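You operate a simulated robot arm through the tools that you are given. There is no shell and no other tool. Be economical: measure what you need, move in short steps, check, and stop when the job is done.

You are at the controls of a simulated two-armed robot. One attempt, no reset.

JOB
Lock the end stop at the red mark and butt the green strip against it.

Only the result counts: the job must be done as asked and must still hold three seconds after the hand-in. Knocking over, shifting, dropping, spilling or breaking anything else fails it.

ROBOT AND FRAMES
Two 7-joint arms with two-finger grippers on one trunk, on a base that drives. Base frame: it is fixed to the floor where the robot stands at the start and does not move with it; the origin is under the middle of the robot, x ahead of it, y to its left, z up; the surface under the hand at the start is at about z = 818. Readings come in mm, degrees, newtons and seconds.
The left shoulder is at the start at [24, 217, 1180], the right one opposite. With the tool pointing down near the work surface each hand reaches from about 100 to 760 mm from the robot's upright axis, wherever it stands, measured 20 degrees to its own side. Places, roughly: end stop [500, 100, 900]; wing knob [500, 100, 900]. Payload 2.2 kg a hand.
The tool frame of a hand sits at the grasp point between the pads (the TCP): z along the fingers, y along the line on which they close. The tips reach 19 mm beyond it. The gripper opens to 116 mm. The gripper's body begins 70 mm behind the TCP.
Orientation is told as [roll, pitch, yaw] about the base's x, y, z axes, in that order, counted from this pose: with the fingers straight down and closing along the base's y, the tool's x points along the base's -x, its y along +y and its z along -z.

CONTROLS
- The arms move only by the tool apply_moves. It takes "left_deltas", "right_deltas" or both (then of equal length, played together; a hand with none holds still); each is a list of rows, each a list of 3 entries, a list of its own where there are three numbers: the turn, a rotation vector about the tool's x, y, z in units of 180 degrees (1.0 is 180 degrees), then the shift along the tool's x, y, z in units of 100 mm (1.0 is 100 mm), then the gripper command, from -1 (fully open) to 1 (shut), values between in proportion. In form: [[[wx, wy, wz], [dx, dy, dz], claw], ...]. A call has 1 to 12 rows; each row is the pose to reach, as a shift and turn from the pose commanded when the call began, along the tool's axes at that moment. A call with a number of a shift or a turn outside -1 to 1 is refused whole. Each row takes 0.2 s and may step no farther than 50 mm and 8.6 degrees from the row before; otherwise, or with a gripper value out of range, the whole call is refused. A pose out of reach is approached as far as the arm can. The call stops where the force on the tool passes 50 N (or 10 N more than at its start, if that is more) or the arm is blocked; 0.2 s more then pass. Each finger halts on what it meets, pressing with about 25 N; the grip force reading is that of the motor and also rises with nothing between the fingers. The clock runs only during rows and for 0.2 s after the last one: add rows that repeat a pose to give the fingers time. The reply holds the time, the measured pose of the TCP, the force on the tool along the base axes, the opening and the grip force, in the units named above and with some noise, with the torque about the TCP (base axes, N m) and any sound that the robot's microphone picked up.
- Cameras (640 x 400 px; columns grow to the right, rows downward): "scene" is now at [135.7, 3.9, 1367]; the picture's right is [0.03, -1.00, 0.00], its down [-0.40, -0.01, -0.92] and it looks along [0.92, 0.02, -0.40] (base axes); focal length 214 px, centre (320, 200). "left" rides on the left gripper at [69, 15, -97] in its tool frame; the picture's right is [-0.21, 0.98, 0.00], its down [-0.76, -0.17, -0.63] and it looks along [-0.62, -0.14, 0.77] (tool axes); focal length 251 px, centre (320, 200). "right" rides on the right gripper at [69, -15, -97] in its tool frame; the picture's right is [0.21, 0.98, 0.00], its down [-0.76, 0.17, -0.63] and it looks along [-0.62, 0.14, 0.77] (tool axes); focal length 251 px, centre (320, 200). There is no depth. A picture from a camera that has moved, and an enlarged one, comes with that camera's place and axes in the base frame and with its lens.
- camera(camera): a new picture of that camera. No time passes.
- slide_trunk(by): slides the trunk up (or, below 0, down) by that many mm; the arms and the scene camera ride with it, the base frame stays. It gives what a move gives, with no picture.
- roll_base(legs): drives the robot by 1 to 6 legs, each [ahead, left, turn to the left] in mm, mm and degrees, along the robot's own axes; the way and the turn of a leg run together, so that a leg with both is an arc; at most 1500 mm and 180 degrees a leg. The arms and the cameras ride along, it lands a little off, and it stops where it bumps. It gives what a move gives.
- turn_head(pan, tilt): turns the head with the scene camera to pan (to the left, within 80 degrees either way) and tilt (down, from -29 to 69), counted from straight ahead of the robot. It gives what a move gives.
- enlarge(camera, box): a new picture of the part [left, top, right, bottom] of that camera's present view, enlarged. No time passes.
- job_done(): hands the job in; it is judged then, once.

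Work in short steps. Places have to be worked out from the pictures, the camera data and where the tool is seen: move nearer, look again, correct. Check each grasp and each placing, and mend what went wrong. You have 120 turns and 100 pictures in all, those below and enlarged ones among them. Open the grippers and draw the arms clear of the work before you hand the job in, unless the task says otherwise; then end with one line.

The tools are called as a command line: name --argument value ..., lists and objects as JSON in quotes. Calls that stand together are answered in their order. apply_moves: Moves the arms, as the interface text tells. Its arguments: {"type":"object","properties":{"left_deltas":{"type":"array","items":{"type":"array"}},"right_deltas":{"type":"array","items":{"type":"array"}}},"required":[]} The other tools are called the same way: slide_trunk (by) slides the trunk up or down; roll_base (legs) drives the base; turn_head (pan, tilt) turns the head that bears the scene camera; camera (camera) takes a picture; enlarge (camera, box) takes an enlarged picture of a part of a camera's view; job_done () hands the job in.

At the start:

```text
clock: 0.0
left_ee_pos: [494.6, 433.0, 1281.9]
left_orientation: [-0.1, 0.1, 0.0]
left_contact_force: [-0.6, -0.8, -0.1]
left_torque: [0.01, -0.02, 0.03]
left_opening: 116.1
left_grip_force: 0.1
right_ee_pos: [469.4, -63.3, 1240.8]
right_orientation: [-0.2, 0.0, 0.0]
right_contact_force: [0.1, 0.2, 0.2]
right_torque: [0.0, -0.01, -0.01]
right_opening: 115.8
right_grip_force: 0.1
trunk travel left (down, up): [-325.0, 165.0]
robot x, y, heading: [-3.0, 3.8, -0.2]
head pan, tilt: [1.4, 23.4]
```

scene: 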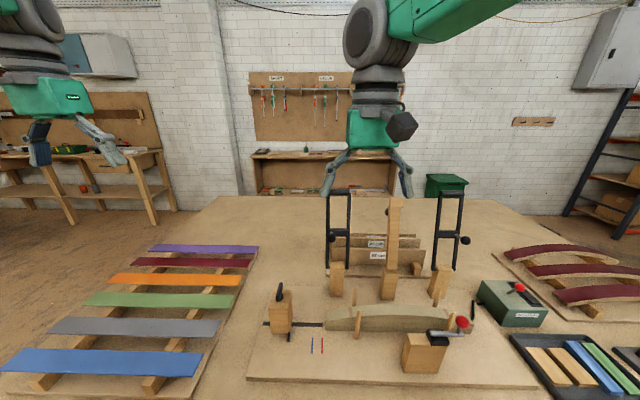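
right: 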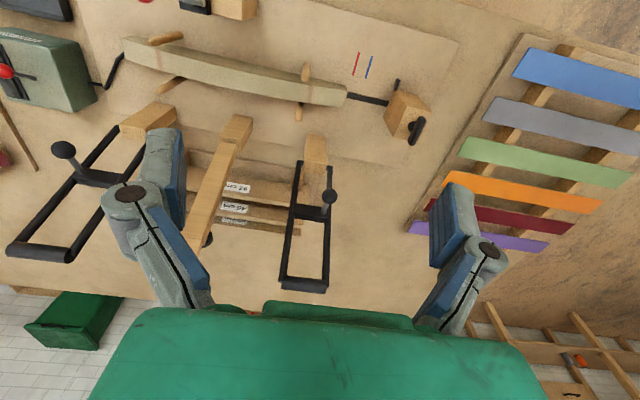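
left: 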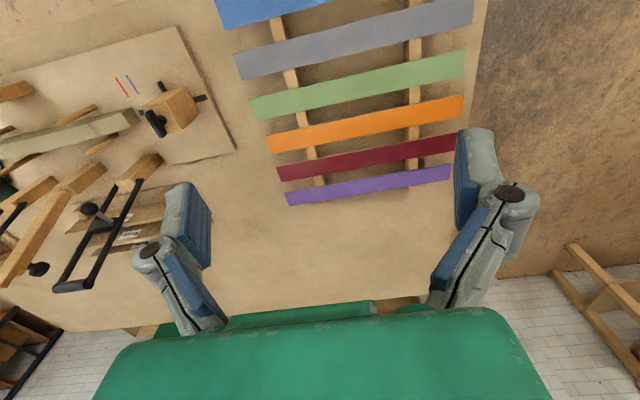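

The pictures show the stop block on a rod, the red and blue marks, and the strips on a rack. I'll enlarge the work area for details.

enlarge --camera "scene" --box '[240, 260, 480, 400]'

enlarge --camera "right" --box '[100, 20, 480, 250]'

enlarge --camera "left" --box '[60, 40, 300, 190]'

```text
2.67 times, centred on (360, 330) of scene
camera zoom: at [135.7, 3.9, 1367.0], right [0.03, -1.0, 0.0], down [-0.4, -0.01, -0.92], along [0.92, 0.02, -0.4], focal length 572 px, centre (213, -147)
```

zoom: 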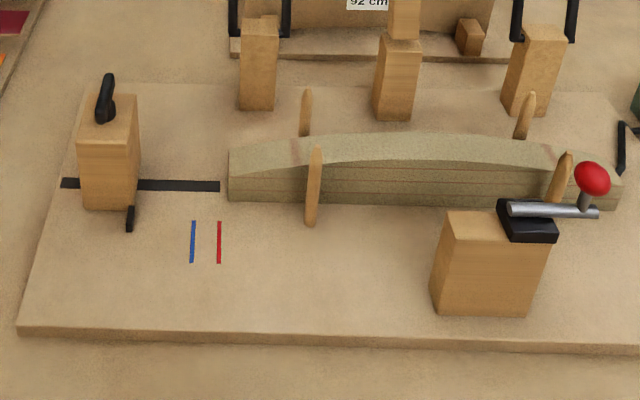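

```text
1.68 times, centred on (290, 135) of right
camera zoom: at [400.4, -79.2, 1338.7], right [-0.21, 0.98, 0.0], down [0.76, 0.17, 0.63], along [0.62, 0.13, -0.78], focal length 424 px, centre (370, 310)
```

zoom: 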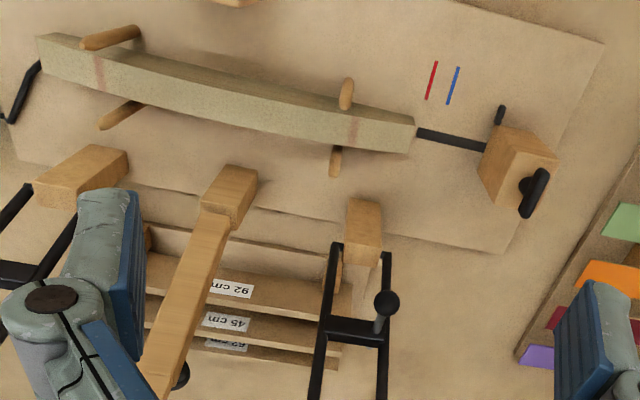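

```text
2.67 times, centred on (180, 115) of left
camera zoom: at [425.2, 446.3, 1377.7], right [0.21, 0.98, 0.0], down [0.76, -0.17, 0.63], along [0.62, -0.14, -0.78], focal length 670 px, centre (693, 427)
```

zoom: 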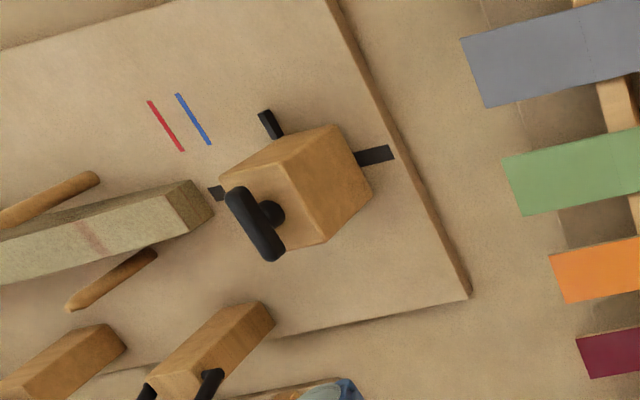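

The sight lines from the scene and right cameras cross with the knob at about [538, 115, 937]. The red mark is near y≈5, the blue near y≈29, and the stop's inner face/pointer near y≈88. I'll bring the left hand above the knob and move the right hand aside.

apply_moves --left_deltas '[[[0, 0, 0], [-0.05, -0.4, 0.25], -1], [[0, 0, 0], [-0.11, -0.8, 0.5], -1]]' --right_deltas '[[[0, 0, 0], [0.0, -0.45, 0], -1], [[0, 0, 0], [0, -0.9, 0], -1]]'

apply_moves --left_deltas '[[[0, 0, 0], [-0.05, -0.4, 0.25], -1], [[0, 0, 0], [-0.11, -0.8, 0.5], -1]]' --right_deltas '[[[0, 0, 0], [0.0, -0.45, 0], -1], [[0, 0, 0], [0, -0.9, 0], -1]]'

apply_moves --left_deltas '[[[0, 0, 0], [-0.05, -0.4, 0.25], -1], [[0, 0, 0], [-0.11, -0.8, 0.5], -1]]'

apply_moves --left_deltas '[[[0, 0, 0], [-0.05, -0.4, 0.25], -1], [[0, 0, 0], [-0.11, -0.78, 0.5], -1], [[0, 0, 0], [-0.11, -0.78, 0.5], -1]]'

camera --camera "left"

camera --camera "scene"

```text
clock: 0.6
left_ee_pos: [500.9, 341.3, 1235.4]
left_orientation: [0.4, 0.0, 0.0]
left_contact_force: [-0.5, -0.2, -1.3]
left_torque: [0.06, 0.03, -0.02]
left_opening: 115.7
left_grip_force: 0.0
right_ee_pos: [467.4, -164.8, 1240.5]
right_orientation: [0.4, 0.1, 0.0]
right_contact_force: [0.2, 0.1, -0.2]
right_torque: [0.02, 0.01, -0.03]
right_opening: 116.2
right_grip_force: 0.0
trunk travel left (down, up): [-325.0, 165.0]
robot x, y, heading: [3.0, -2.0, -0.0]
head pan, tilt: [1.4, 23.4]
```

```text
clock: 1.2
left_ee_pos: [515.2, 264.3, 1183.9]
left_orientation: [0.1, -0.2, 0.0]
left_contact_force: [0.3, -0.1, 0.9]
left_torque: [0.05, 0.02, 0.03]
left_opening: 116.0
left_grip_force: 0.1
right_ee_pos: [465.6, -247.6, 1238.6]
right_orientation: [0.2, -0.1, 0.0]
right_contact_force: [-0.2, -0.1, 0.0]
right_torque: [0.04, 0.03, 0.01]
right_opening: 116.2
right_grip_force: 0.1
trunk travel left (down, up): [-325.0, 165.0]
robot x, y, heading: [-0.9, 1.8, 0.1]
head pan, tilt: [1.4, 23.4]
```

```text
clock: 1.8
left_ee_pos: [524.8, 194.2, 1132.5]
left_orientation: [-0.1, 0.0, 0.1]
left_contact_force: [0.7, -0.5, 0.0]
left_torque: [0.01, -0.01, 0.01]
left_opening: 115.8
left_grip_force: 0.0
right_ee_pos: [466.9, -242.3, 1241.7]
right_orientation: [0.0, 0.0, 0.0]
right_contact_force: [-0.6, 0.0, 0.0]
right_torque: [-0.01, -0.01, -0.02]
right_opening: 116.1
right_grip_force: 0.0
trunk travel left (down, up): [-325.0, 165.0]
robot x, y, heading: [1.1, -1.4, -0.2]
head pan, tilt: [1.4, 23.4]
```

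```text
clock: 2.6
left_ee_pos: [534.4, 114.3, 1085.7]
left_orientation: [0.1, -0.2, -0.1]
left_contact_force: [0.4, 0.2, 0.5]
left_torque: [-0.02, 0.01, -0.03]
left_opening: 115.9
left_grip_force: 0.2
right_ee_pos: [465.5, -244.0, 1241.3]
right_orientation: [0.1, -0.2, 0.0]
right_contact_force: [-0.4, 0.5, -0.5]
right_torque: [0.0, 0.02, 0.0]
right_opening: 115.9
right_grip_force: 0.0
trunk travel left (down, up): [-325.0, 165.0]
robot x, y, heading: [1.5, 1.7, -0.2]
head pan, tilt: [1.4, 23.4]
```

```text
93 pictures are left
camera left: at [465.1, 127.6, 1181.2], right [0.21, 0.98, 0.0], down [0.75, -0.17, 0.64], along [0.62, -0.14, -0.77], focal length 251 px, centre (320, 200)
```

left: 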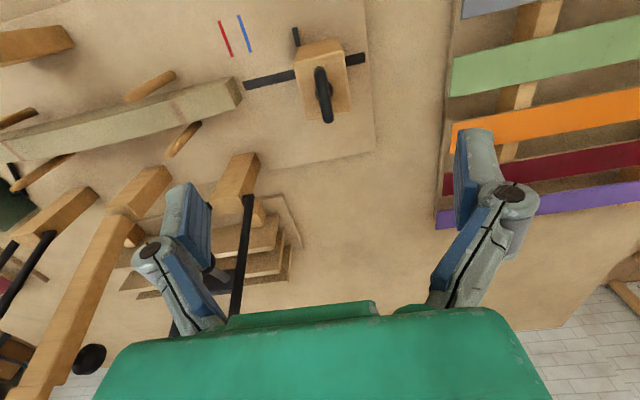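

```text
92 pictures are left
camera scene: at [134.5, -1.4, 1367.2], right [0.02, -1.0, 0.0], down [-0.4, -0.01, -0.92], along [0.92, 0.02, -0.4], focal length 214 px, centre (320, 200)
```

scene: 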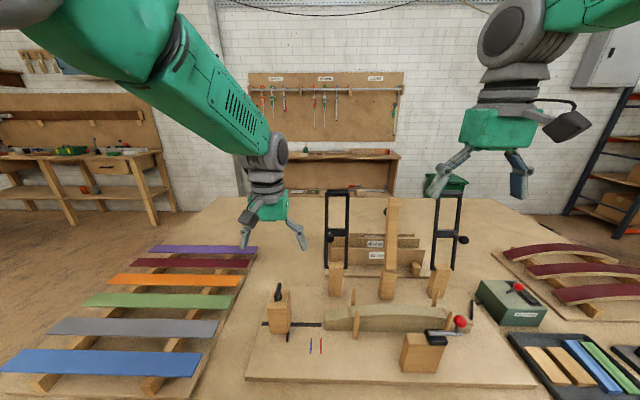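

The hand is above the knob. I'll enlarge the knob, its pointer and the marks.

enlarge --camera "left" --box '[200, 0, 400, 130]'

enlarge --camera "scene" --box '[255, 275, 355, 365]'

enlarge --camera "right" --box '[320, 0, 640, 200]'

```text
3.08 times, centred on (300, 65) of left
camera zoom: at [465.1, 127.6, 1181.2], right [0.21, 0.98, 0.0], down [0.75, -0.17, 0.64], along [0.62, -0.14, -0.77], focal length 774 px, centre (382, 615)
```

zoom: 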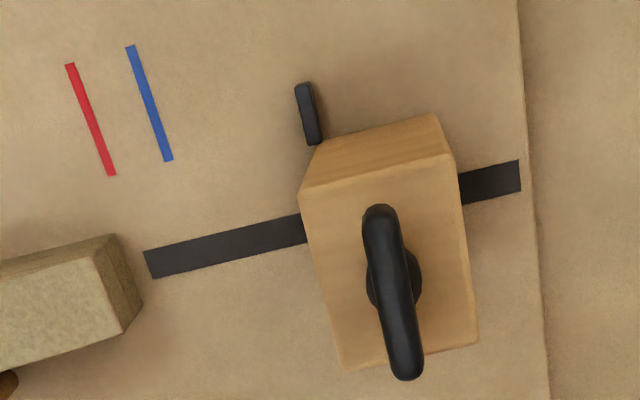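

```text
4.44 times, centred on (305, 320) of scene
camera zoom: at [134.5, -1.4, 1367.2], right [0.02, -1.0, 0.0], down [-0.4, -0.01, -0.92], along [0.92, 0.02, -0.4], focal length 953 px, centre (387, -333)
```

zoom: 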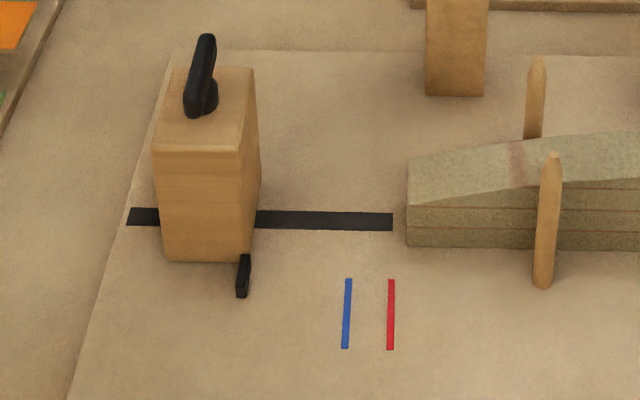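

```text
2.00 times, centred on (480, 100) of right
camera zoom: at [394.3, -260.3, 1339.7], right [-0.21, 0.98, 0.0], down [0.75, 0.17, 0.64], along [0.62, 0.14, -0.77], focal length 503 px, centre (0, 400)
```

zoom: 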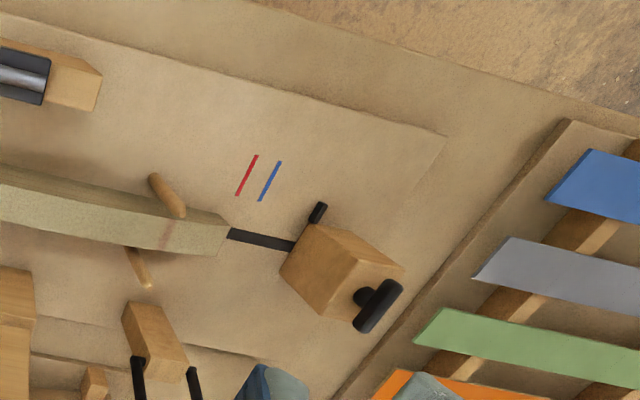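

The wing bar lies along x, centred near [537, 115, ~938], and the block top is near z≈922. I'll go down over it in two calls with the fingers partly open, straddling the wing.

apply_moves --left_deltas '[[[0, 0, 0], [-0.02, 0.0, 0.3], -0.4], [[0, 0, 0], [-0.02, 0.0, 0.6], -0.4], [[0, 0, 0], [-0.02, 0.0, 0.9], -0.4], [[0, 0, 0], [-0.02, 0.0, 0.9], -0.4]]'

camera --camera "left"

enlarge --camera "scene" --box '[235, 240, 355, 350]'

```text
clock: 3.6
left_ee_pos: [535.2, 114.2, 993.2]
left_orientation: [0.0, -0.2, 0.1]
left_contact_force: [0.8, -0.3, -0.4]
left_torque: [-0.02, -0.01, -0.04]
left_opening: 80.7
left_grip_force: 0.0
right_ee_pos: [465.1, -242.4, 1241.7]
right_orientation: [0.1, -0.1, 0.0]
right_contact_force: [-0.8, -0.3, 0.8]
right_torque: [-0.04, -0.01, -0.01]
right_opening: 115.8
right_grip_force: 0.0
trunk travel left (down, up): [-325.0, 165.0]
robot x, y, heading: [3.3, 3.3, -0.0]
head pan, tilt: [1.4, 23.4]
```

```text
88 pictures are left
camera left: at [466.6, 127.3, 1090.6], right [0.21, 0.98, 0.0], down [0.76, -0.17, 0.63], along [0.62, -0.14, -0.77], focal length 251 px, centre (320, 200)
```

left: 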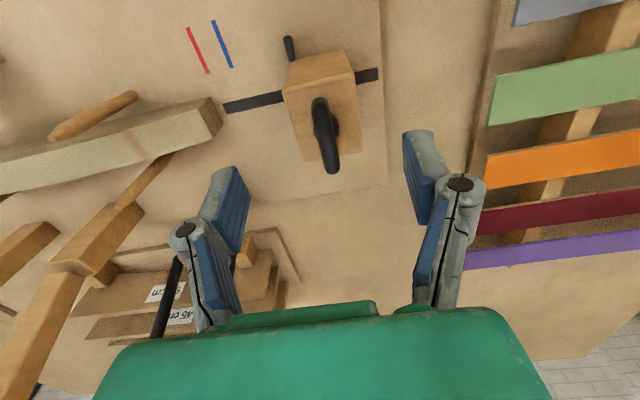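

```text
3.64 times, centred on (295, 295) of scene
camera zoom: at [136.1, 0.8, 1367.0], right [0.03, -1.0, 0.0], down [-0.4, -0.01, -0.92], along [0.92, 0.02, -0.4], focal length 780 px, centre (411, -146)
```

zoom: 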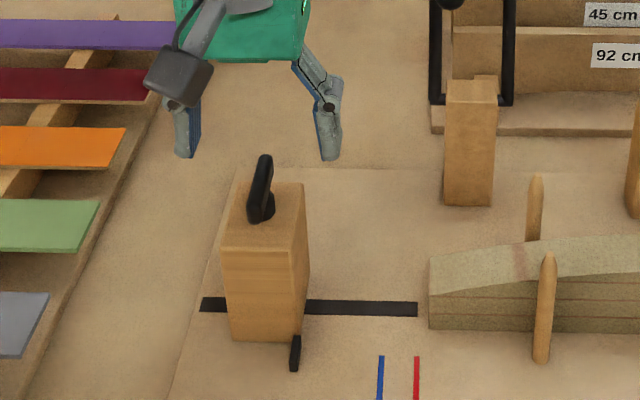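

The fingers straddle the wing and the projection agrees with my estimate (expected px (324,137), seen (325,135)). Lowering to about z=946 and then closing.

apply_moves --left_deltas '[[[0, 0, 0], [-0.02, 0.01, 0.25], -0.4], [[0, 0, 0], [-0.02, 0.01, 0.47], -0.4], [[0, 0, 0], [-0.02, 0.01, 0.47], -0.4]]'

camera --camera "left"

enlarge --camera "scene" --box '[235, 240, 355, 350]'

```text
clock: 4.4
left_ee_pos: [537.5, 113.5, 949.1]
left_orientation: [0.1, -0.2, 0.0]
left_contact_force: [0.0, -0.1, -0.7]
left_torque: [-0.02, -0.04, 0.0]
left_opening: 81.4
left_grip_force: 0.1
right_ee_pos: [463.8, -247.5, 1241.3]
right_orientation: [0.0, -0.1, 0.0]
right_contact_force: [0.6, -0.5, -0.7]
right_torque: [0.01, 0.03, 0.0]
right_opening: 116.0
right_grip_force: 0.1
trunk travel left (down, up): [-325.0, 165.0]
robot x, y, heading: [0.5, 0.8, -0.1]
head pan, tilt: [1.4, 23.4]
```

```text
86 pictures are left
camera left: at [469.5, 126.5, 1044.2], right [0.21, 0.98, 0.0], down [0.75, -0.17, 0.63], along [0.62, -0.13, -0.77], focal length 251 px, centre (320, 200)
```

left: 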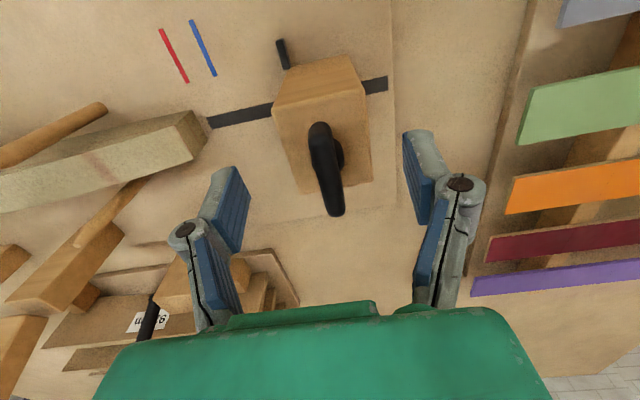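

```text
3.64 times, centred on (295, 295) of scene
camera zoom: at [135.5, -0.5, 1367.1], right [0.03, -1.0, 0.0], down [-0.4, -0.01, -0.92], along [0.92, 0.02, -0.4], focal length 780 px, centre (411, -146)
```

zoom: 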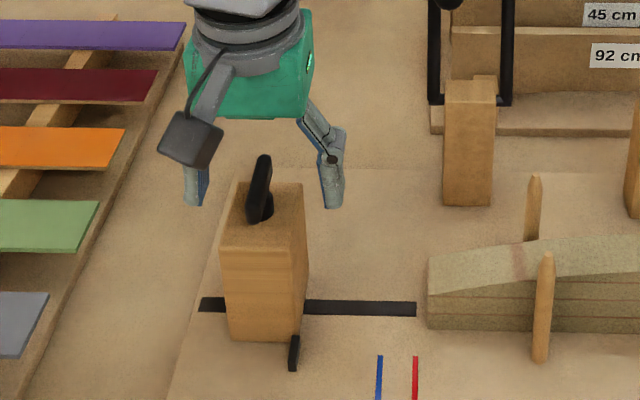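

The wing centre comes out at z≈936 and the block top at about z≈918. I'll lower 5 mm and close gently on the wing.

apply_moves --left_deltas '[[[0, 0, 0], [0.0, 0.01, 0.06], -0.4], [[0, 0, 0], [0, 0.01, 0.06], 0.3], [[0, 0, 0], [0, 0.01, 0.06], 1], [[0, 0, 0], [0, 0.01, 0.06], 1], [[0, 0, 0], [0, 0.01, 0.06], 1]]'

camera --camera "left"

```text
clock: 5.6
left_ee_pos: [539.7, 116.7, 941.7]
left_orientation: [0.0, -0.2, 0.0]
left_contact_force: [-0.3, 7.7, -1.2]
left_torque: [0.19, 0.02, 0.02]
left_opening: 18.7
left_grip_force: 43.9
right_ee_pos: [465.0, -242.9, 1241.6]
right_orientation: [0.0, -0.1, 0.0]
right_contact_force: [0.1, 0.9, 0.4]
right_torque: [0.01, -0.03, 0.01]
right_opening: 116.0
right_grip_force: 0.0
trunk travel left (down, up): [-325.0, 165.0]
robot x, y, heading: [-3.9, 1.9, -0.0]
head pan, tilt: [1.4, 23.4]
```

```text
84 pictures are left
camera left: at [469.8, 130.6, 1037.4], right [0.21, 0.98, 0.0], down [0.76, -0.17, 0.63], along [0.62, -0.14, -0.77], focal length 251 px, centre (320, 200)
```

left: 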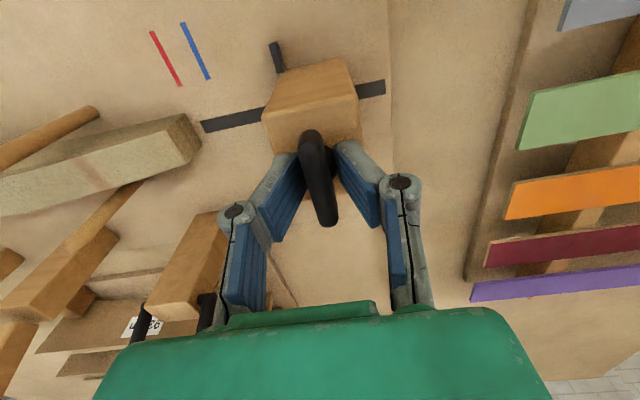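

The opening of 18.7 mm suggests the tips grip the hub under the wing. I'll reopen a little, rise 7 mm and close on the wing itself.

apply_moves --left_deltas '[[[0, 0, 0], [0.0, -0.01, 0.0], 0.3], [[0, 0, 0], [0, -0.01, -0.07], 0.3], [[0, 0, 0], [0, -0.01, -0.07], 1], [[0, 0, 0], [0, -0.01, -0.07], 1], [[0, 0, 0], [0, -0.01, -0.07], 1]]'

enlarge --camera "left" --box '[220, 30, 440, 250]'

```text
clock: 6.8
left_ee_pos: [539.8, 117.3, 949.9]
left_orientation: [0.1, -0.2, 0.1]
left_contact_force: [2.5, 13.6, 11.1]
left_torque: [0.36, 0.25, 0.04]
left_opening: 11.9
left_grip_force: 39.1
right_ee_pos: [465.3, -242.8, 1241.8]
right_orientation: [0.0, 0.0, 0.1]
right_contact_force: [0.4, -0.7, -0.4]
right_torque: [0.0, 0.04, 0.04]
right_opening: 115.7
right_grip_force: 0.1
trunk travel left (down, up): [-325.0, 165.0]
robot x, y, heading: [0.1, -1.3, -0.1]
head pan, tilt: [1.4, 23.4]
```

```text
1.82 times, centred on (330, 140) of left
camera zoom: at [469.9, 130.3, 1044.6], right [0.21, 0.98, 0.0], down [0.75, -0.17, 0.64], along [0.62, -0.13, -0.77], focal length 457 px, centre (302, 309)
```

zoom: 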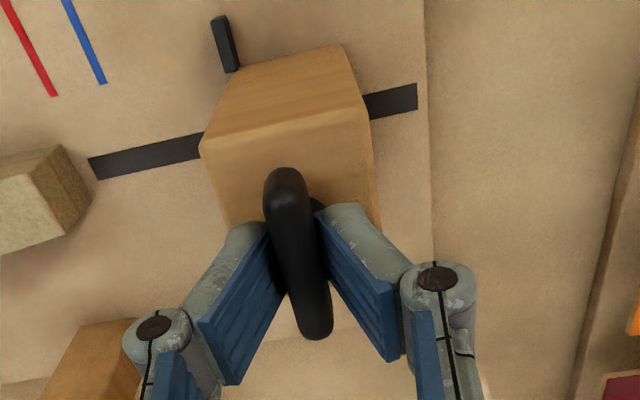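

The 11.9 mm opening means the wing itself is gripped. I'll relieve the sideways load by 2 mm and turn it about 30° counter-clockwise from above (loosening), watching the torque.

apply_moves --left_deltas '[[[0, 0, 0], [0.02, 0.03, 0.02], 1], [[0, 0, -0.04], [0.02, 0.03, 0.02], 1], [[0, 0, -0.08], [0.02, 0.03, 0.02], 1], [[0, 0, -0.12], [0.02, 0.03, 0.02], 1], [[0, 0, -0.16], [0.02, 0.03, 0.02], 1], [[0, 0, -0.16], [0.02, 0.03, 0.02], 1]]'

enlarge --camera "left" --box '[220, 30, 440, 250]'

```text
clock: 8.2
left_ee_pos: [540.7, 113.9, 949.5]
left_orientation: [-0.2, -0.1, 29.2]
left_contact_force: [13.6, -1.1, 30.3]
left_torque: [-0.58, 0.87, 0.0]
left_opening: 12.1
left_grip_force: 39.1
right_ee_pos: [464.8, -248.2, 1241.2]
right_orientation: [0.3, -0.1, 0.0]
right_contact_force: [0.5, 0.6, 0.3]
right_torque: [-0.03, -0.03, -0.01]
right_opening: 116.0
right_grip_force: 0.0
trunk travel left (down, up): [-325.0, 165.0]
robot x, y, heading: [1.9, -1.0, 0.2]
head pan, tilt: [1.4, 23.4]
```

```text
1.82 times, centred on (330, 140) of left
camera zoom: at [471.0, 92.8, 1044.5], right [-0.29, 0.96, -0.01], down [0.74, 0.23, 0.63], along [0.61, 0.18, -0.77], focal length 457 px, centre (302, 309)
```

zoom: 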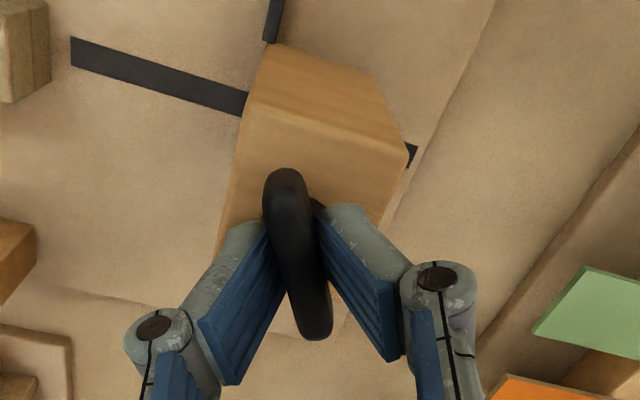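

The wing turned freely with the hand, and the upward force rose to 30 N, as if the knob were rising on its screw. I'll ease up 2 mm and turn a further 35°.

apply_moves --left_deltas '[[[0, 0, 0], [0, 0, -0.03], 1], [[0, 0, -0.04], [0, 0, -0.03], 1], [[0, 0, -0.08], [0, 0, -0.03], 1], [[0, 0, -0.12], [0, 0, -0.03], 1], [[0, 0, -0.16], [0, 0, -0.03], 1], [[0, 0, -0.2], [0, 0, -0.03], 1], [[0, 0, -0.2], [0, 0, -0.03], 1]]'

enlarge --camera "scene" --box '[235, 240, 355, 350]'

```text
clock: 9.8
left_ee_pos: [539.9, 119.7, 952.2]
left_orientation: [-0.4, 1.8, 66.5]
left_contact_force: [-10.2, -22.6, -13.9]
left_torque: [-0.65, 0.29, 0.02]
left_opening: 12.3
left_grip_force: 39.1
right_ee_pos: [465.9, -247.4, 1241.1]
right_orientation: [0.3, -0.1, 0.0]
right_contact_force: [0.1, 0.0, -0.1]
right_torque: [0.01, 0.03, 0.02]
right_opening: 116.1
right_grip_force: 0.0
trunk travel left (down, up): [-325.0, 165.0]
robot x, y, heading: [-0.0, -1.6, -0.0]
head pan, tilt: [1.4, 23.4]
```

```text
3.64 times, centred on (295, 295) of scene
camera zoom: at [136.4, -7.9, 1366.9], right [0.02, -1.0, -0.01], down [-0.4, 0.0, -0.92], along [0.92, 0.03, -0.4], focal length 780 px, centre (411, -146)
```

zoom: 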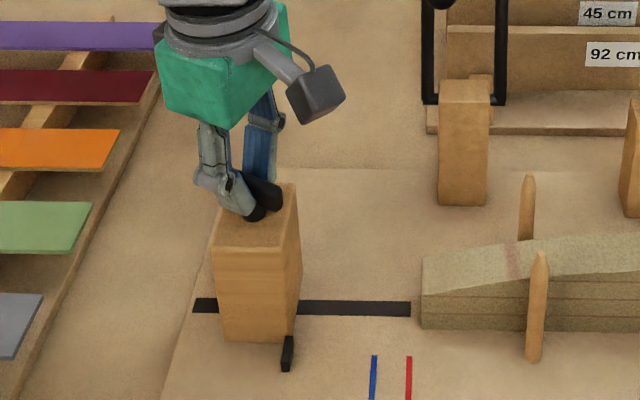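

The wing is now at about 66° with no axial torque, and the block hasn't moved. I'll continue to about 90°, with a small lowering to cancel the pull.

apply_moves --left_deltas '[[[0, 0, -0.04], [0, 0, 0.0], 1], [[0, 0, -0.08], [0, 0, 0.01], 1], [[0, 0, -0.13], [0, 0, 0.01], 1], [[0, 0, -0.13], [0, 0, 0.01], 1]]'

camera --camera "left"

```text
refused: row 3 steps farther than a row can; nothing moved
```

```text
80 pictures are left
camera left: at [499.0, 64.7, 1049.4], right [-0.81, 0.59, -0.01], down [0.46, 0.65, 0.61], along [0.37, 0.49, -0.79], focal length 251 px, centre (320, 200)
```

left: 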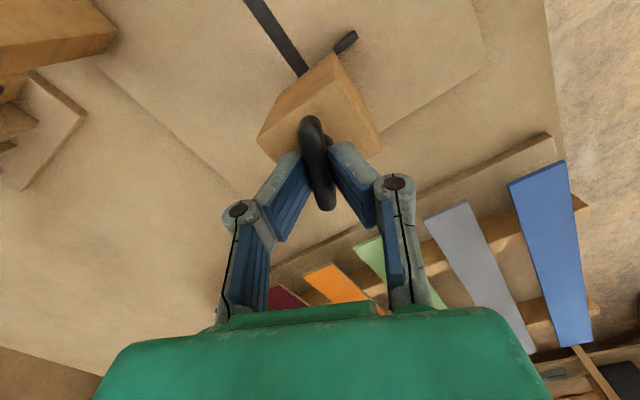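

Nothing moved, because one row stepped too far. I'll use smaller steps.

apply_moves --left_deltas '[[[0, 0, -0.04], [0, 0, 0.01], 1], [[0, 0, -0.08], [0, 0, 0.01], 1], [[0, 0, -0.12], [0, 0, 0.01], 1], [[0, 0, -0.12], [0, 0, 0.01], 1]]'

```text
clock: 10.8
left_ee_pos: [539.0, 120.6, 952.0]
left_orientation: [0.0, 1.6, 88.0]
left_contact_force: [-19.4, -20.1, -2.0]
left_torque: [-1.22, 0.33, -0.07]
left_opening: 11.8
left_grip_force: 39.1
right_ee_pos: [463.2, -247.0, 1240.0]
right_orientation: [0.2, -0.2, 0.0]
right_contact_force: [-0.2, 0.4, -0.1]
right_torque: [-0.02, -0.03, 0.03]
right_opening: 115.9
right_grip_force: 0.0
trunk travel left (down, up): [-325.0, 165.0]
robot x, y, heading: [1.2, -2.8, -0.2]
head pan, tilt: [1.4, 23.4]
```

The wing is at 88° with little axial torque. I'll test whether the block slides by moving 20 mm toward -y (tool +x), easing the x load by 2 mm.

apply_moves --left_deltas '[[[0, 0, 0], [0.05, 0.02, 0], 1], [[0, 0, 0], [0.1, 0.02, 0], 1], [[0, 0, 0], [0.15, 0.02, 0], 1], [[0, 0, 0], [0.2, 0.02, 0], 1]]'

enlarge --camera "scene" --box '[235, 240, 355, 350]'

```text
clock: 11.8
left_ee_pos: [538.7, 104.3, 950.7]
left_orientation: [0.0, 1.6, 88.5]
left_contact_force: [-6.4, 1.7, 28.6]
left_torque: [-0.26, 0.1, -0.02]
left_opening: 12.1
left_grip_force: 39.2
right_ee_pos: [463.3, -248.7, 1242.4]
right_orientation: [0.3, -0.1, 0.0]
right_contact_force: [0.5, -0.3, 0.3]
right_torque: [0.01, 0.02, -0.01]
right_opening: 116.1
right_grip_force: 0.0
trunk travel left (down, up): [-325.0, 165.0]
robot x, y, heading: [0.1, -2.2, 0.1]
head pan, tilt: [1.4, 23.4]
```

```text
3.64 times, centred on (295, 295) of scene
camera zoom: at [130.5, -2.1, 1367.8], right [0.03, -1.0, 0.0], down [-0.4, -0.01, -0.92], along [0.92, 0.02, -0.4], focal length 780 px, centre (411, -146)
```

zoom: 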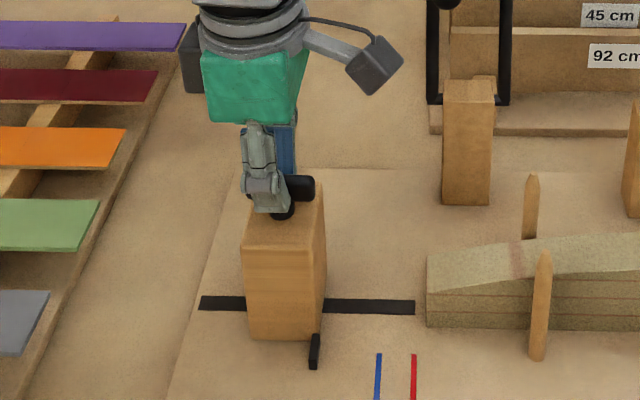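

The stop slides freely. The pointer is about 68 mm short of red, so I'll slide 58 mm more and look again.

apply_moves --left_deltas '[[[0, 0, 0], [0.1, 0.0, -0.01], 1], [[0, 0, 0], [0.22, 0.0, -0.01], 1], [[0, 0, 0], [0.34, -0.01, -0.01], 1], [[0, 0, 0], [0.46, -0.01, -0.01], 1], [[0, 0, 0], [0.58, -0.015, -0.01], 1], [[0, 0, 0], [0.58, -0.015, -0.01], 1]]'

enlarge --camera "scene" --box '[280, 300, 360, 360]'

camera --camera "right"

```text
clock: 13.2
left_ee_pos: [539.9, 51.5, 948.4]
left_orientation: [0.5, 1.1, 88.5]
left_contact_force: [11.7, 1.3, 26.4]
left_torque: [1.25, -0.27, 0.06]
left_opening: 12.2
left_grip_force: 38.7
right_ee_pos: [466.0, -245.1, 1240.6]
right_orientation: [0.1, -0.1, 0.0]
right_contact_force: [0.7, 0.1, -0.3]
right_torque: [-0.02, 0.0, 0.01]
right_opening: 116.2
right_grip_force: 0.1
trunk travel left (down, up): [-325.0, 165.0]
robot x, y, heading: [-2.2, 1.5, -0.1]
head pan, tilt: [1.4, 23.4]
```

```text
6.67 times, centred on (320, 330) of scene
camera zoom: at [134.4, -0.8, 1367.2], right [0.03, -1.0, 0.0], down [-0.4, -0.01, -0.92], along [0.92, 0.02, -0.4], focal length 1430 px, centre (320, -667)
```

zoom: 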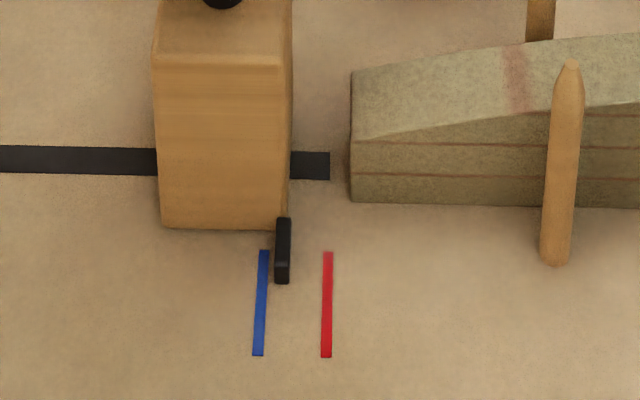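

```text
77 pictures are left
camera right: at [395.9, -261.7, 1338.8], right [-0.21, 0.98, 0.0], down [0.76, 0.16, 0.63], along [0.62, 0.14, -0.77], focal length 251 px, centre (320, 200)
```

right: 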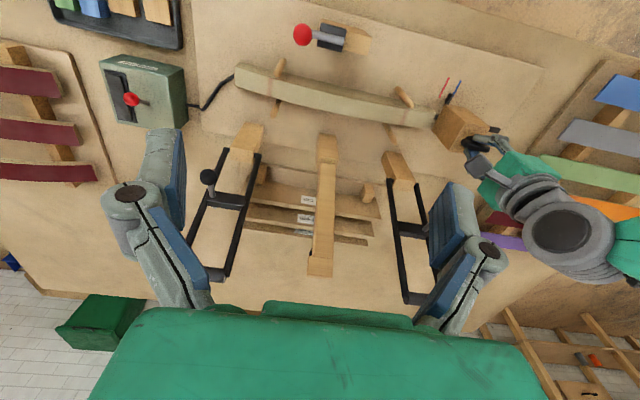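

The pointer is 45 px short of red, about 16.7 mm. I'll slide 15.5 mm more and check.

apply_moves --left_deltas '[[[0, 0, 0], [0.05, 0.0, -0.01], 1], [[0, 0, 0], [0.1, 0.01, -0.01], 1], [[0, 0, 0], [0.155, 0.01, -0.01], 1], [[0, 0, 0], [0.155, 0.01, -0.01], 1]]'

enlarge --camera "scene" --box '[280, 300, 360, 360]'

```text
clock: 14.2
left_ee_pos: [539.3, 36.2, 948.2]
left_orientation: [0.5, 1.1, 88.4]
left_contact_force: [21.6, 1.6, 8.1]
left_torque: [1.11, -0.37, 0.02]
left_opening: 12.0
left_grip_force: 38.4
right_ee_pos: [467.5, -246.0, 1240.3]
right_orientation: [0.1, 0.0, 0.0]
right_contact_force: [-0.6, -0.7, 1.1]
right_torque: [-0.03, -0.01, -0.01]
right_opening: 116.0
right_grip_force: 0.0
trunk travel left (down, up): [-325.0, 165.0]
robot x, y, heading: [-2.1, 2.5, 0.1]
head pan, tilt: [1.4, 23.4]
```

```text
6.67 times, centred on (320, 330) of scene
camera zoom: at [139.0, -0.5, 1366.7], right [0.03, -1.0, 0.0], down [-0.4, -0.01, -0.92], along [0.92, 0.02, -0.4], focal length 1430 px, centre (320, -667)
```

zoom: 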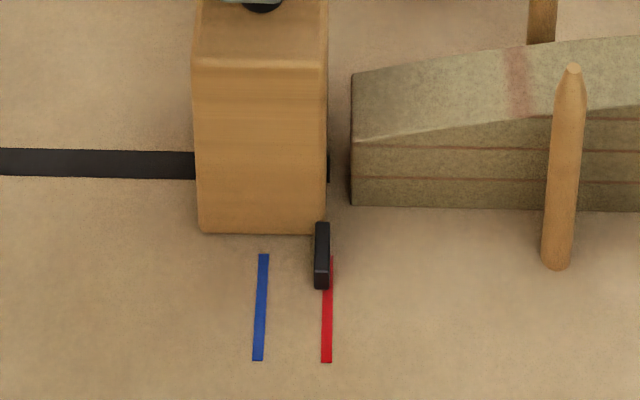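

About 5.5 px, or 2 mm, remain. I'll do a fine step and ease the x load.

apply_moves --left_deltas '[[[0, 0, 0], [0.01, -0.01, 0], 1], [[0, 0, 0], [0.02, -0.02, 0], 1], [[0, 0, 0], [0.02, -0.02, 0], 1]]'

enlarge --camera "scene" --box '[300, 320, 340, 350]'

```text
clock: 15.0
left_ee_pos: [537.4, 31.6, 950.1]
left_orientation: [0.8, 1.5, 88.4]
left_contact_force: [13.3, 2.1, -16.4]
left_torque: [0.69, -0.24, 0.06]
left_opening: 12.1
left_grip_force: 38.7
right_ee_pos: [468.7, -245.9, 1239.4]
right_orientation: [0.0, 0.0, 0.0]
right_contact_force: [-0.5, 0.0, 0.0]
right_torque: [-0.03, -0.02, 0.01]
right_opening: 115.9
right_grip_force: 0.1
trunk travel left (down, up): [-325.0, 165.0]
robot x, y, heading: [-0.3, 3.2, -0.2]
head pan, tilt: [1.4, 23.4]
```

```text
13.33 times, centred on (320, 335) of scene
camera zoom: at [141.2, 0.0, 1366.2], right [0.03, -1.0, 0.0], down [-0.4, -0.01, -0.92], along [0.91, 0.02, -0.4], focal length 2860 px, centre (320, -1600)
```

zoom: 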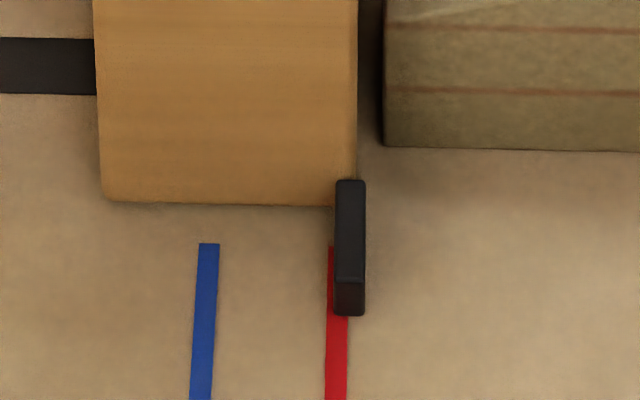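

It overshot; the pointer centre is 12 px past red (about 2 mm). I'll step back about 2 mm.

apply_moves --left_deltas '[[[0, 0, 0], [-0.01, 0, 0], 1], [[0, 0, 0], [-0.02, 0, 0.01], 1], [[0, 0, 0], [-0.02, 0, 0.01], 1], [[0, 0, 0], [-0.02, 0, 0.01], 1]]'

enlarge --camera "scene" --box '[300, 320, 340, 350]'

```text
clock: 16.0
left_ee_pos: [538.5, 32.8, 948.9]
left_orientation: [0.5, 1.6, 88.3]
left_contact_force: [1.3, -1.2, -26.3]
left_torque: [-0.5, -0.03, -0.01]
left_opening: 12.1
left_grip_force: 38.8
right_ee_pos: [467.1, -245.8, 1240.7]
right_orientation: [0.1, 0.1, 0.0]
right_contact_force: [-0.5, 0.1, -0.3]
right_torque: [-0.02, 0.01, 0.01]
right_opening: 116.0
right_grip_force: 0.0
trunk travel left (down, up): [-325.0, 165.0]
robot x, y, heading: [0.9, 1.8, 0.0]
head pan, tilt: [1.4, 23.4]
```

```text
13.33 times, centred on (320, 335) of scene
camera zoom: at [140.5, -0.6, 1366.3], right [0.03, -1.0, 0.0], down [-0.4, -0.01, -0.92], along [0.91, 0.02, -0.4], focal length 2860 px, centre (320, -1600)
```

zoom: 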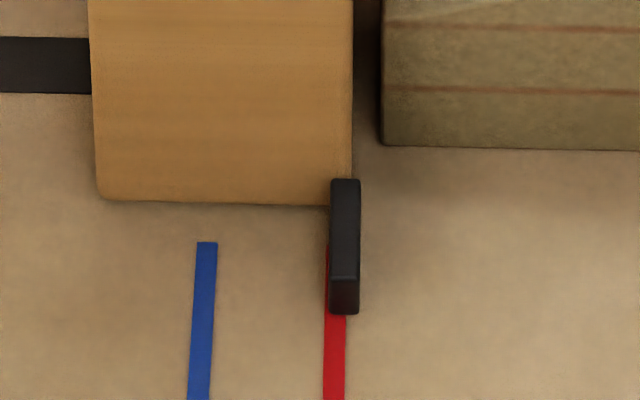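

Another 1.6 mm back is needed, and I'll ease the upward pull at the same time.

apply_moves --left_deltas '[[[0, 0, 0], [-0.01, 0, 0.02], 1], [[0, 0, 0], [-0.017, 0, 0.02], 1], [[0, 0, 0], [-0.017, 0, 0.02], 1], [[0, 0, 0], [-0.017, 0, 0.02], 1]]'

enlarge --camera "scene" --box '[300, 320, 340, 350]'

```text
clock: 17.0
left_ee_pos: [539.1, 33.9, 950.7]
left_orientation: [0.3, 1.5, 88.4]
left_contact_force: [-7.1, -0.9, -21.9]
left_torque: [-0.73, 0.13, -0.03]
left_opening: 12.1
left_grip_force: 38.7
right_ee_pos: [466.0, -244.5, 1242.7]
right_orientation: [0.2, -0.1, 0.0]
right_contact_force: [-0.2, -0.2, 0.2]
right_torque: [-0.06, -0.03, -0.02]
right_opening: 115.9
right_grip_force: 0.3
trunk travel left (down, up): [-325.0, 165.0]
robot x, y, heading: [0.7, 0.5, 0.2]
head pan, tilt: [1.4, 23.4]
```

```text
13.33 times, centred on (320, 335) of scene
camera zoom: at [138.2, -0.3, 1366.6], right [0.03, -1.0, 0.0], down [-0.4, -0.01, -0.92], along [0.92, 0.02, -0.4], focal length 2860 px, centre (320, -1600)
```

zoom: 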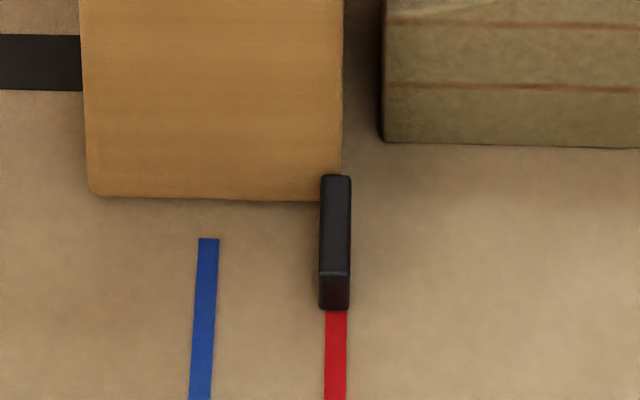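

The pointer is centred on red within about 0.4 mm. I'll turn the wing clockwise about 86° to lock it.

apply_moves --left_deltas '[[[0, 0, 0.04], [0, 0, 0.01], 1], [[0, 0, 0.08], [0, 0, 0.01], 1], [[0, 0, 0.12], [0, 0, 0.01], 1], [[0, 0, 0.16], [0, 0, 0.01], 1], [[0, 0, 0.2], [0, 0, 0.01], 1], [[0, 0, 0.24], [0, 0, 0.01], 1], [[0, 0, 0.28], [0, 0, 0.01], 1], [[0, 0, 0.32], [0, 0, 0.01], 1], [[0, 0, 0.36], [0, 0, 0.01], 1], [[0, 0, 0.4], [0, 0, 0.01], 1], [[0, 0, 0.44], [0, 0, 0.01], 1], [[0, 0, 0.48], [0, 0, 0.01], 1]]'

enlarge --camera "scene" --box '[300, 320, 340, 350]'

```text
clock: 19.6
left_ee_pos: [540.1, 24.7, 949.6]
left_orientation: [-0.2, -1.0, 0.0]
left_contact_force: [38.5, 9.1, 29.2]
left_torque: [0.15, -0.73, -0.02]
left_opening: 12.2
left_grip_force: 38.8
right_ee_pos: [467.6, -243.6, 1240.8]
right_orientation: [0.0, 0.0, 0.0]
right_contact_force: [1.3, 0.4, 0.4]
right_torque: [0.01, -0.01, 0.03]
right_opening: 116.1
right_grip_force: 0.0
trunk travel left (down, up): [-325.0, 165.0]
robot x, y, heading: [-0.3, -0.6, -0.1]
head pan, tilt: [1.4, 23.4]
```

```text
13.33 times, centred on (320, 335) of scene
camera zoom: at [139.7, 2.7, 1366.9], right [0.03, -1.0, 0.0], down [-0.4, -0.01, -0.92], along [0.92, 0.02, -0.4], focal length 2860 px, centre (320, -1600)
```

zoom: 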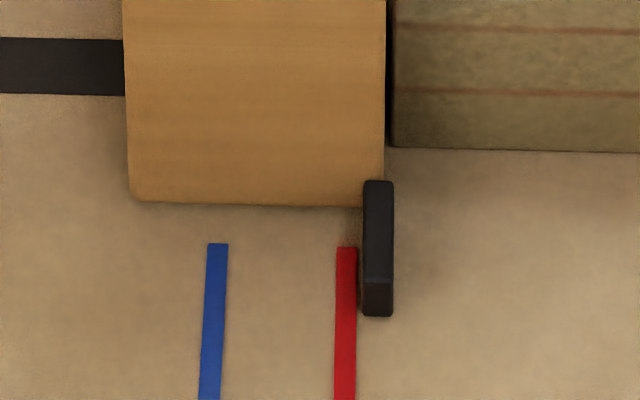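

The turn dragged the block about 6 mm past red. To see whether it is locked at this angle, I'll command 6 mm back toward +y.

apply_moves --left_deltas '[[[0, 0, 0], [0, 0.03, 0], 1], [[0, 0, 0], [0, 0.06, 0], 1], [[0, 0, 0], [0, 0.06, 0], 1], [[0, 0, 0], [0, 0.06, 0], 1]]'

enlarge --camera "scene" --box '[300, 320, 340, 350]'

```text
clock: 20.6
left_ee_pos: [540.1, 25.9, 949.7]
left_orientation: [-0.3, -1.0, -0.1]
left_contact_force: [39.3, -6.7, 23.0]
left_torque: [-0.07, -0.63, -0.01]
left_opening: 12.1
left_grip_force: 38.3
right_ee_pos: [467.4, -246.7, 1240.6]
right_orientation: [0.0, 0.1, 0.0]
right_contact_force: [-0.7, 0.8, -0.3]
right_torque: [-0.01, 0.02, -0.02]
right_opening: 116.3
right_grip_force: 0.0
trunk travel left (down, up): [-325.0, 165.0]
robot x, y, heading: [0.3, 1.2, -0.0]
head pan, tilt: [1.4, 23.4]
```

```text
13.33 times, centred on (320, 335) of scene
camera zoom: at [140.4, -2.4, 1366.7], right [0.02, -1.0, 0.0], down [-0.4, -0.01, -0.92], along [0.91, 0.02, -0.4], focal length 2860 px, centre (320, -1600)
```

zoom: 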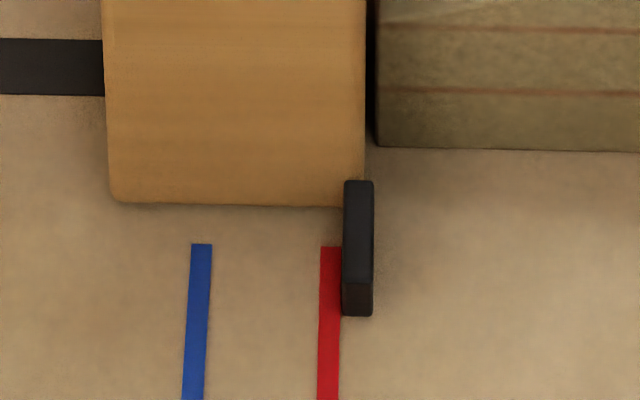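

The block held against the push, so it locks somewhere short of this angle. It sits about 5 mm past red. I'll turn back 22° at a time and look for the angle where it just frees while nudging +y.

apply_moves --left_deltas '[[[0, 0, -0.04], [-0.03, 0, -0.02], 1], [[0, 0, -0.08], [-0.03, 0.01, -0.02], 1], [[0, 0, -0.12], [-0.03, 0.01, -0.02], 1], [[0, 0, -0.12], [-0.03, 0.02, -0.02], 1]]'

enlarge --camera "scene" --box '[300, 320, 340, 350]'

```text
clock: 21.6
left_ee_pos: [540.0, 26.9, 950.1]
left_orientation: [-1.0, 0.6, 22.8]
left_contact_force: [13.3, -48.7, -1.6]
left_torque: [-1.28, 0.88, 0.05]
left_opening: 12.2
left_grip_force: 39.1
right_ee_pos: [467.0, -252.6, 1239.0]
right_orientation: [0.5, -0.1, 0.0]
right_contact_force: [0.8, 0.1, 0.3]
right_torque: [0.02, 0.02, 0.0]
right_opening: 116.0
right_grip_force: 0.0
trunk travel left (down, up): [-325.0, 165.0]
robot x, y, heading: [5.1, -0.6, -0.1]
head pan, tilt: [1.4, 23.4]
```

```text
13.33 times, centred on (320, 335) of scene
camera zoom: at [139.5, -18.7, 1366.6], right [0.02, -1.0, -0.01], down [-0.4, 0.0, -0.92], along [0.92, 0.03, -0.4], focal length 2860 px, centre (320, -1600)
```

zoom: 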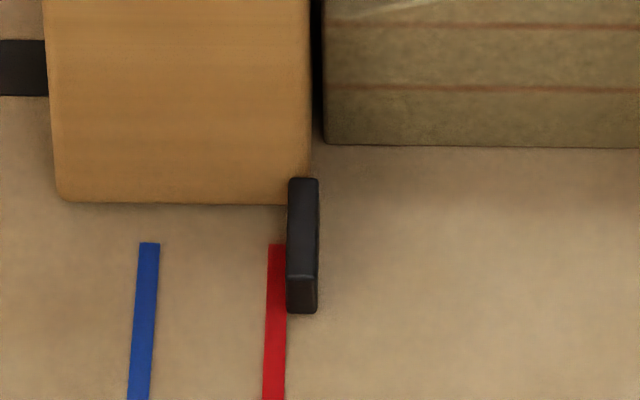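

It's still locked at 23°, holding 48 N. I'll unload most of that push and turn back a further 22°.

apply_moves --left_deltas '[[[0, 0, 0], [0.03, -0.07, 0], 1], [[0, 0, 0], [0.03, -0.07, 0], 1], [[0, 0, -0.04], [0.03, -0.07, 0], 1], [[0, 0, -0.08], [0.03, -0.07, 0], 1], [[0, 0, -0.12], [0.03, -0.07, 0], 1], [[0, 0, -0.12], [0.03, -0.07, 0], 1]]'

enlarge --camera "scene" --box '[300, 320, 340, 350]'

```text
clock: 23.0
left_ee_pos: [540.1, 29.0, 954.4]
left_orientation: [-0.7, 1.1, 45.1]
left_contact_force: [-18.0, -0.8, -13.7]
left_torque: [-0.63, 0.98, -0.01]
left_opening: 12.4
left_grip_force: 38.5
right_ee_pos: [464.9, -253.0, 1240.4]
right_orientation: [0.4, -0.1, -0.1]
right_contact_force: [0.3, -0.8, -0.6]
right_torque: [0.06, 0.01, 0.03]
right_opening: 116.0
right_grip_force: 0.1
trunk travel left (down, up): [-325.0, 165.0]
robot x, y, heading: [3.4, -1.7, 0.0]
head pan, tilt: [1.4, 23.4]
```

```text
13.33 times, centred on (320, 335) of scene
camera zoom: at [135.4, -8.0, 1367.0], right [0.02, -1.0, -0.01], down [-0.4, 0.0, -0.92], along [0.92, 0.03, -0.4], focal length 2860 px, centre (320, -1600)
```

zoom: 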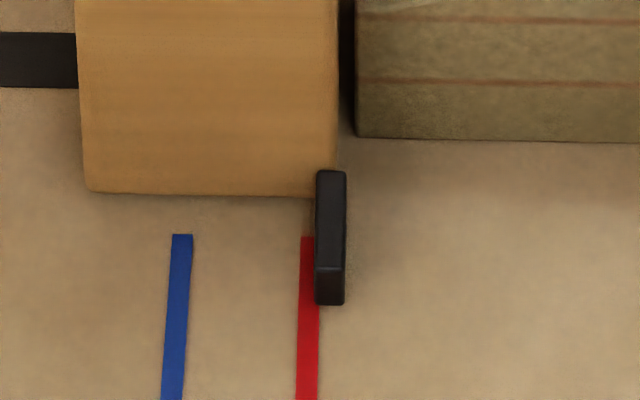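

The y force is near zero and the hand drifted 2 mm, so it may be free at 45°. The pointer is 3.9 mm past red, so I'll nudge +y by 4 mm.

apply_moves --left_deltas '[[[0, 0, 0], [-0.014, 0.014, 0], 1], [[0, 0, 0], [-0.028, 0.028, 0], 1], [[0, 0, 0], [-0.028, 0.028, 0], 1], [[0, 0, 0], [-0.028, 0.028, 0], 1]]'

enlarge --camera "scene" --box '[300, 320, 340, 350]'

```text
clock: 24.0
left_ee_pos: [539.6, 37.1, 954.1]
left_orientation: [-0.9, 1.0, 45.0]
left_contact_force: [-19.9, -1.3, -0.9]
left_torque: [-0.71, 1.05, 0.02]
left_opening: 11.9
left_grip_force: 39.2
right_ee_pos: [463.2, -246.7, 1242.1]
right_orientation: [0.2, -0.1, 0.0]
right_contact_force: [0.2, -0.6, -0.7]
right_torque: [-0.05, -0.01, 0.0]
right_opening: 115.9
right_grip_force: 0.0
trunk travel left (down, up): [-325.0, 165.0]
robot x, y, heading: [0.6, -0.6, -0.1]
head pan, tilt: [1.4, 23.4]
```

```text
13.33 times, centred on (320, 335) of scene
camera zoom: at [132.4, -2.4, 1367.5], right [0.02, -1.0, 0.0], down [-0.4, -0.01, -0.92], along [0.92, 0.02, -0.4], focal length 2860 px, centre (320, -1600)
```

zoom: 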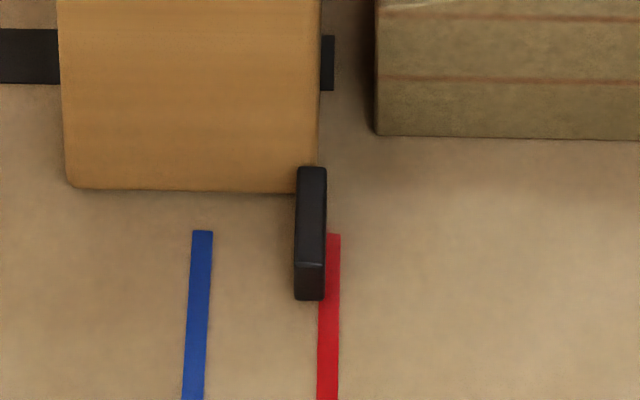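

It's free at 45°, and now 3.7 mm short, so red lies at TCP y≈33.4. I'll nudge back 3.5 mm.

apply_moves --left_deltas '[[[0, 0, 0], [0.012, -0.012, 0], 1], [[0, 0, 0], [0.022, -0.022, 0], 1], [[0, 0, 0], [0.022, -0.022, 0], 1]]'

enlarge --camera "scene" --box '[300, 320, 340, 350]'

```text
clock: 24.8
left_ee_pos: [539.7, 34.8, 955.4]
left_orientation: [-1.0, 0.8, 45.0]
left_contact_force: [-14.9, 1.7, 10.1]
left_torque: [0.2, 0.09, -0.04]
left_opening: 11.9
left_grip_force: 38.6
right_ee_pos: [463.3, -245.8, 1241.6]
right_orientation: [0.1, -0.3, 0.0]
right_contact_force: [-0.2, -0.8, 0.0]
right_torque: [-0.01, -0.02, 0.02]
right_opening: 116.0
right_grip_force: 0.1
trunk travel left (down, up): [-325.0, 165.0]
robot x, y, heading: [-2.3, 1.1, 0.3]
head pan, tilt: [1.4, 23.4]
```

```text
13.33 times, centred on (320, 335) of scene
camera zoom: at [131.6, 0.1, 1367.6], right [0.03, -1.0, 0.0], down [-0.4, -0.01, -0.92], along [0.92, 0.02, -0.4], focal length 2860 px, centre (320, -1600)
```

zoom: 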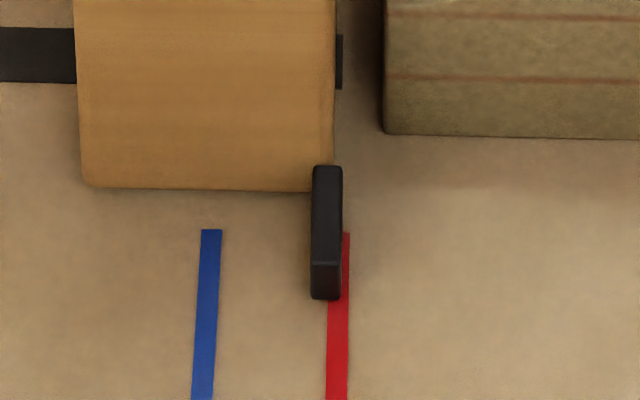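

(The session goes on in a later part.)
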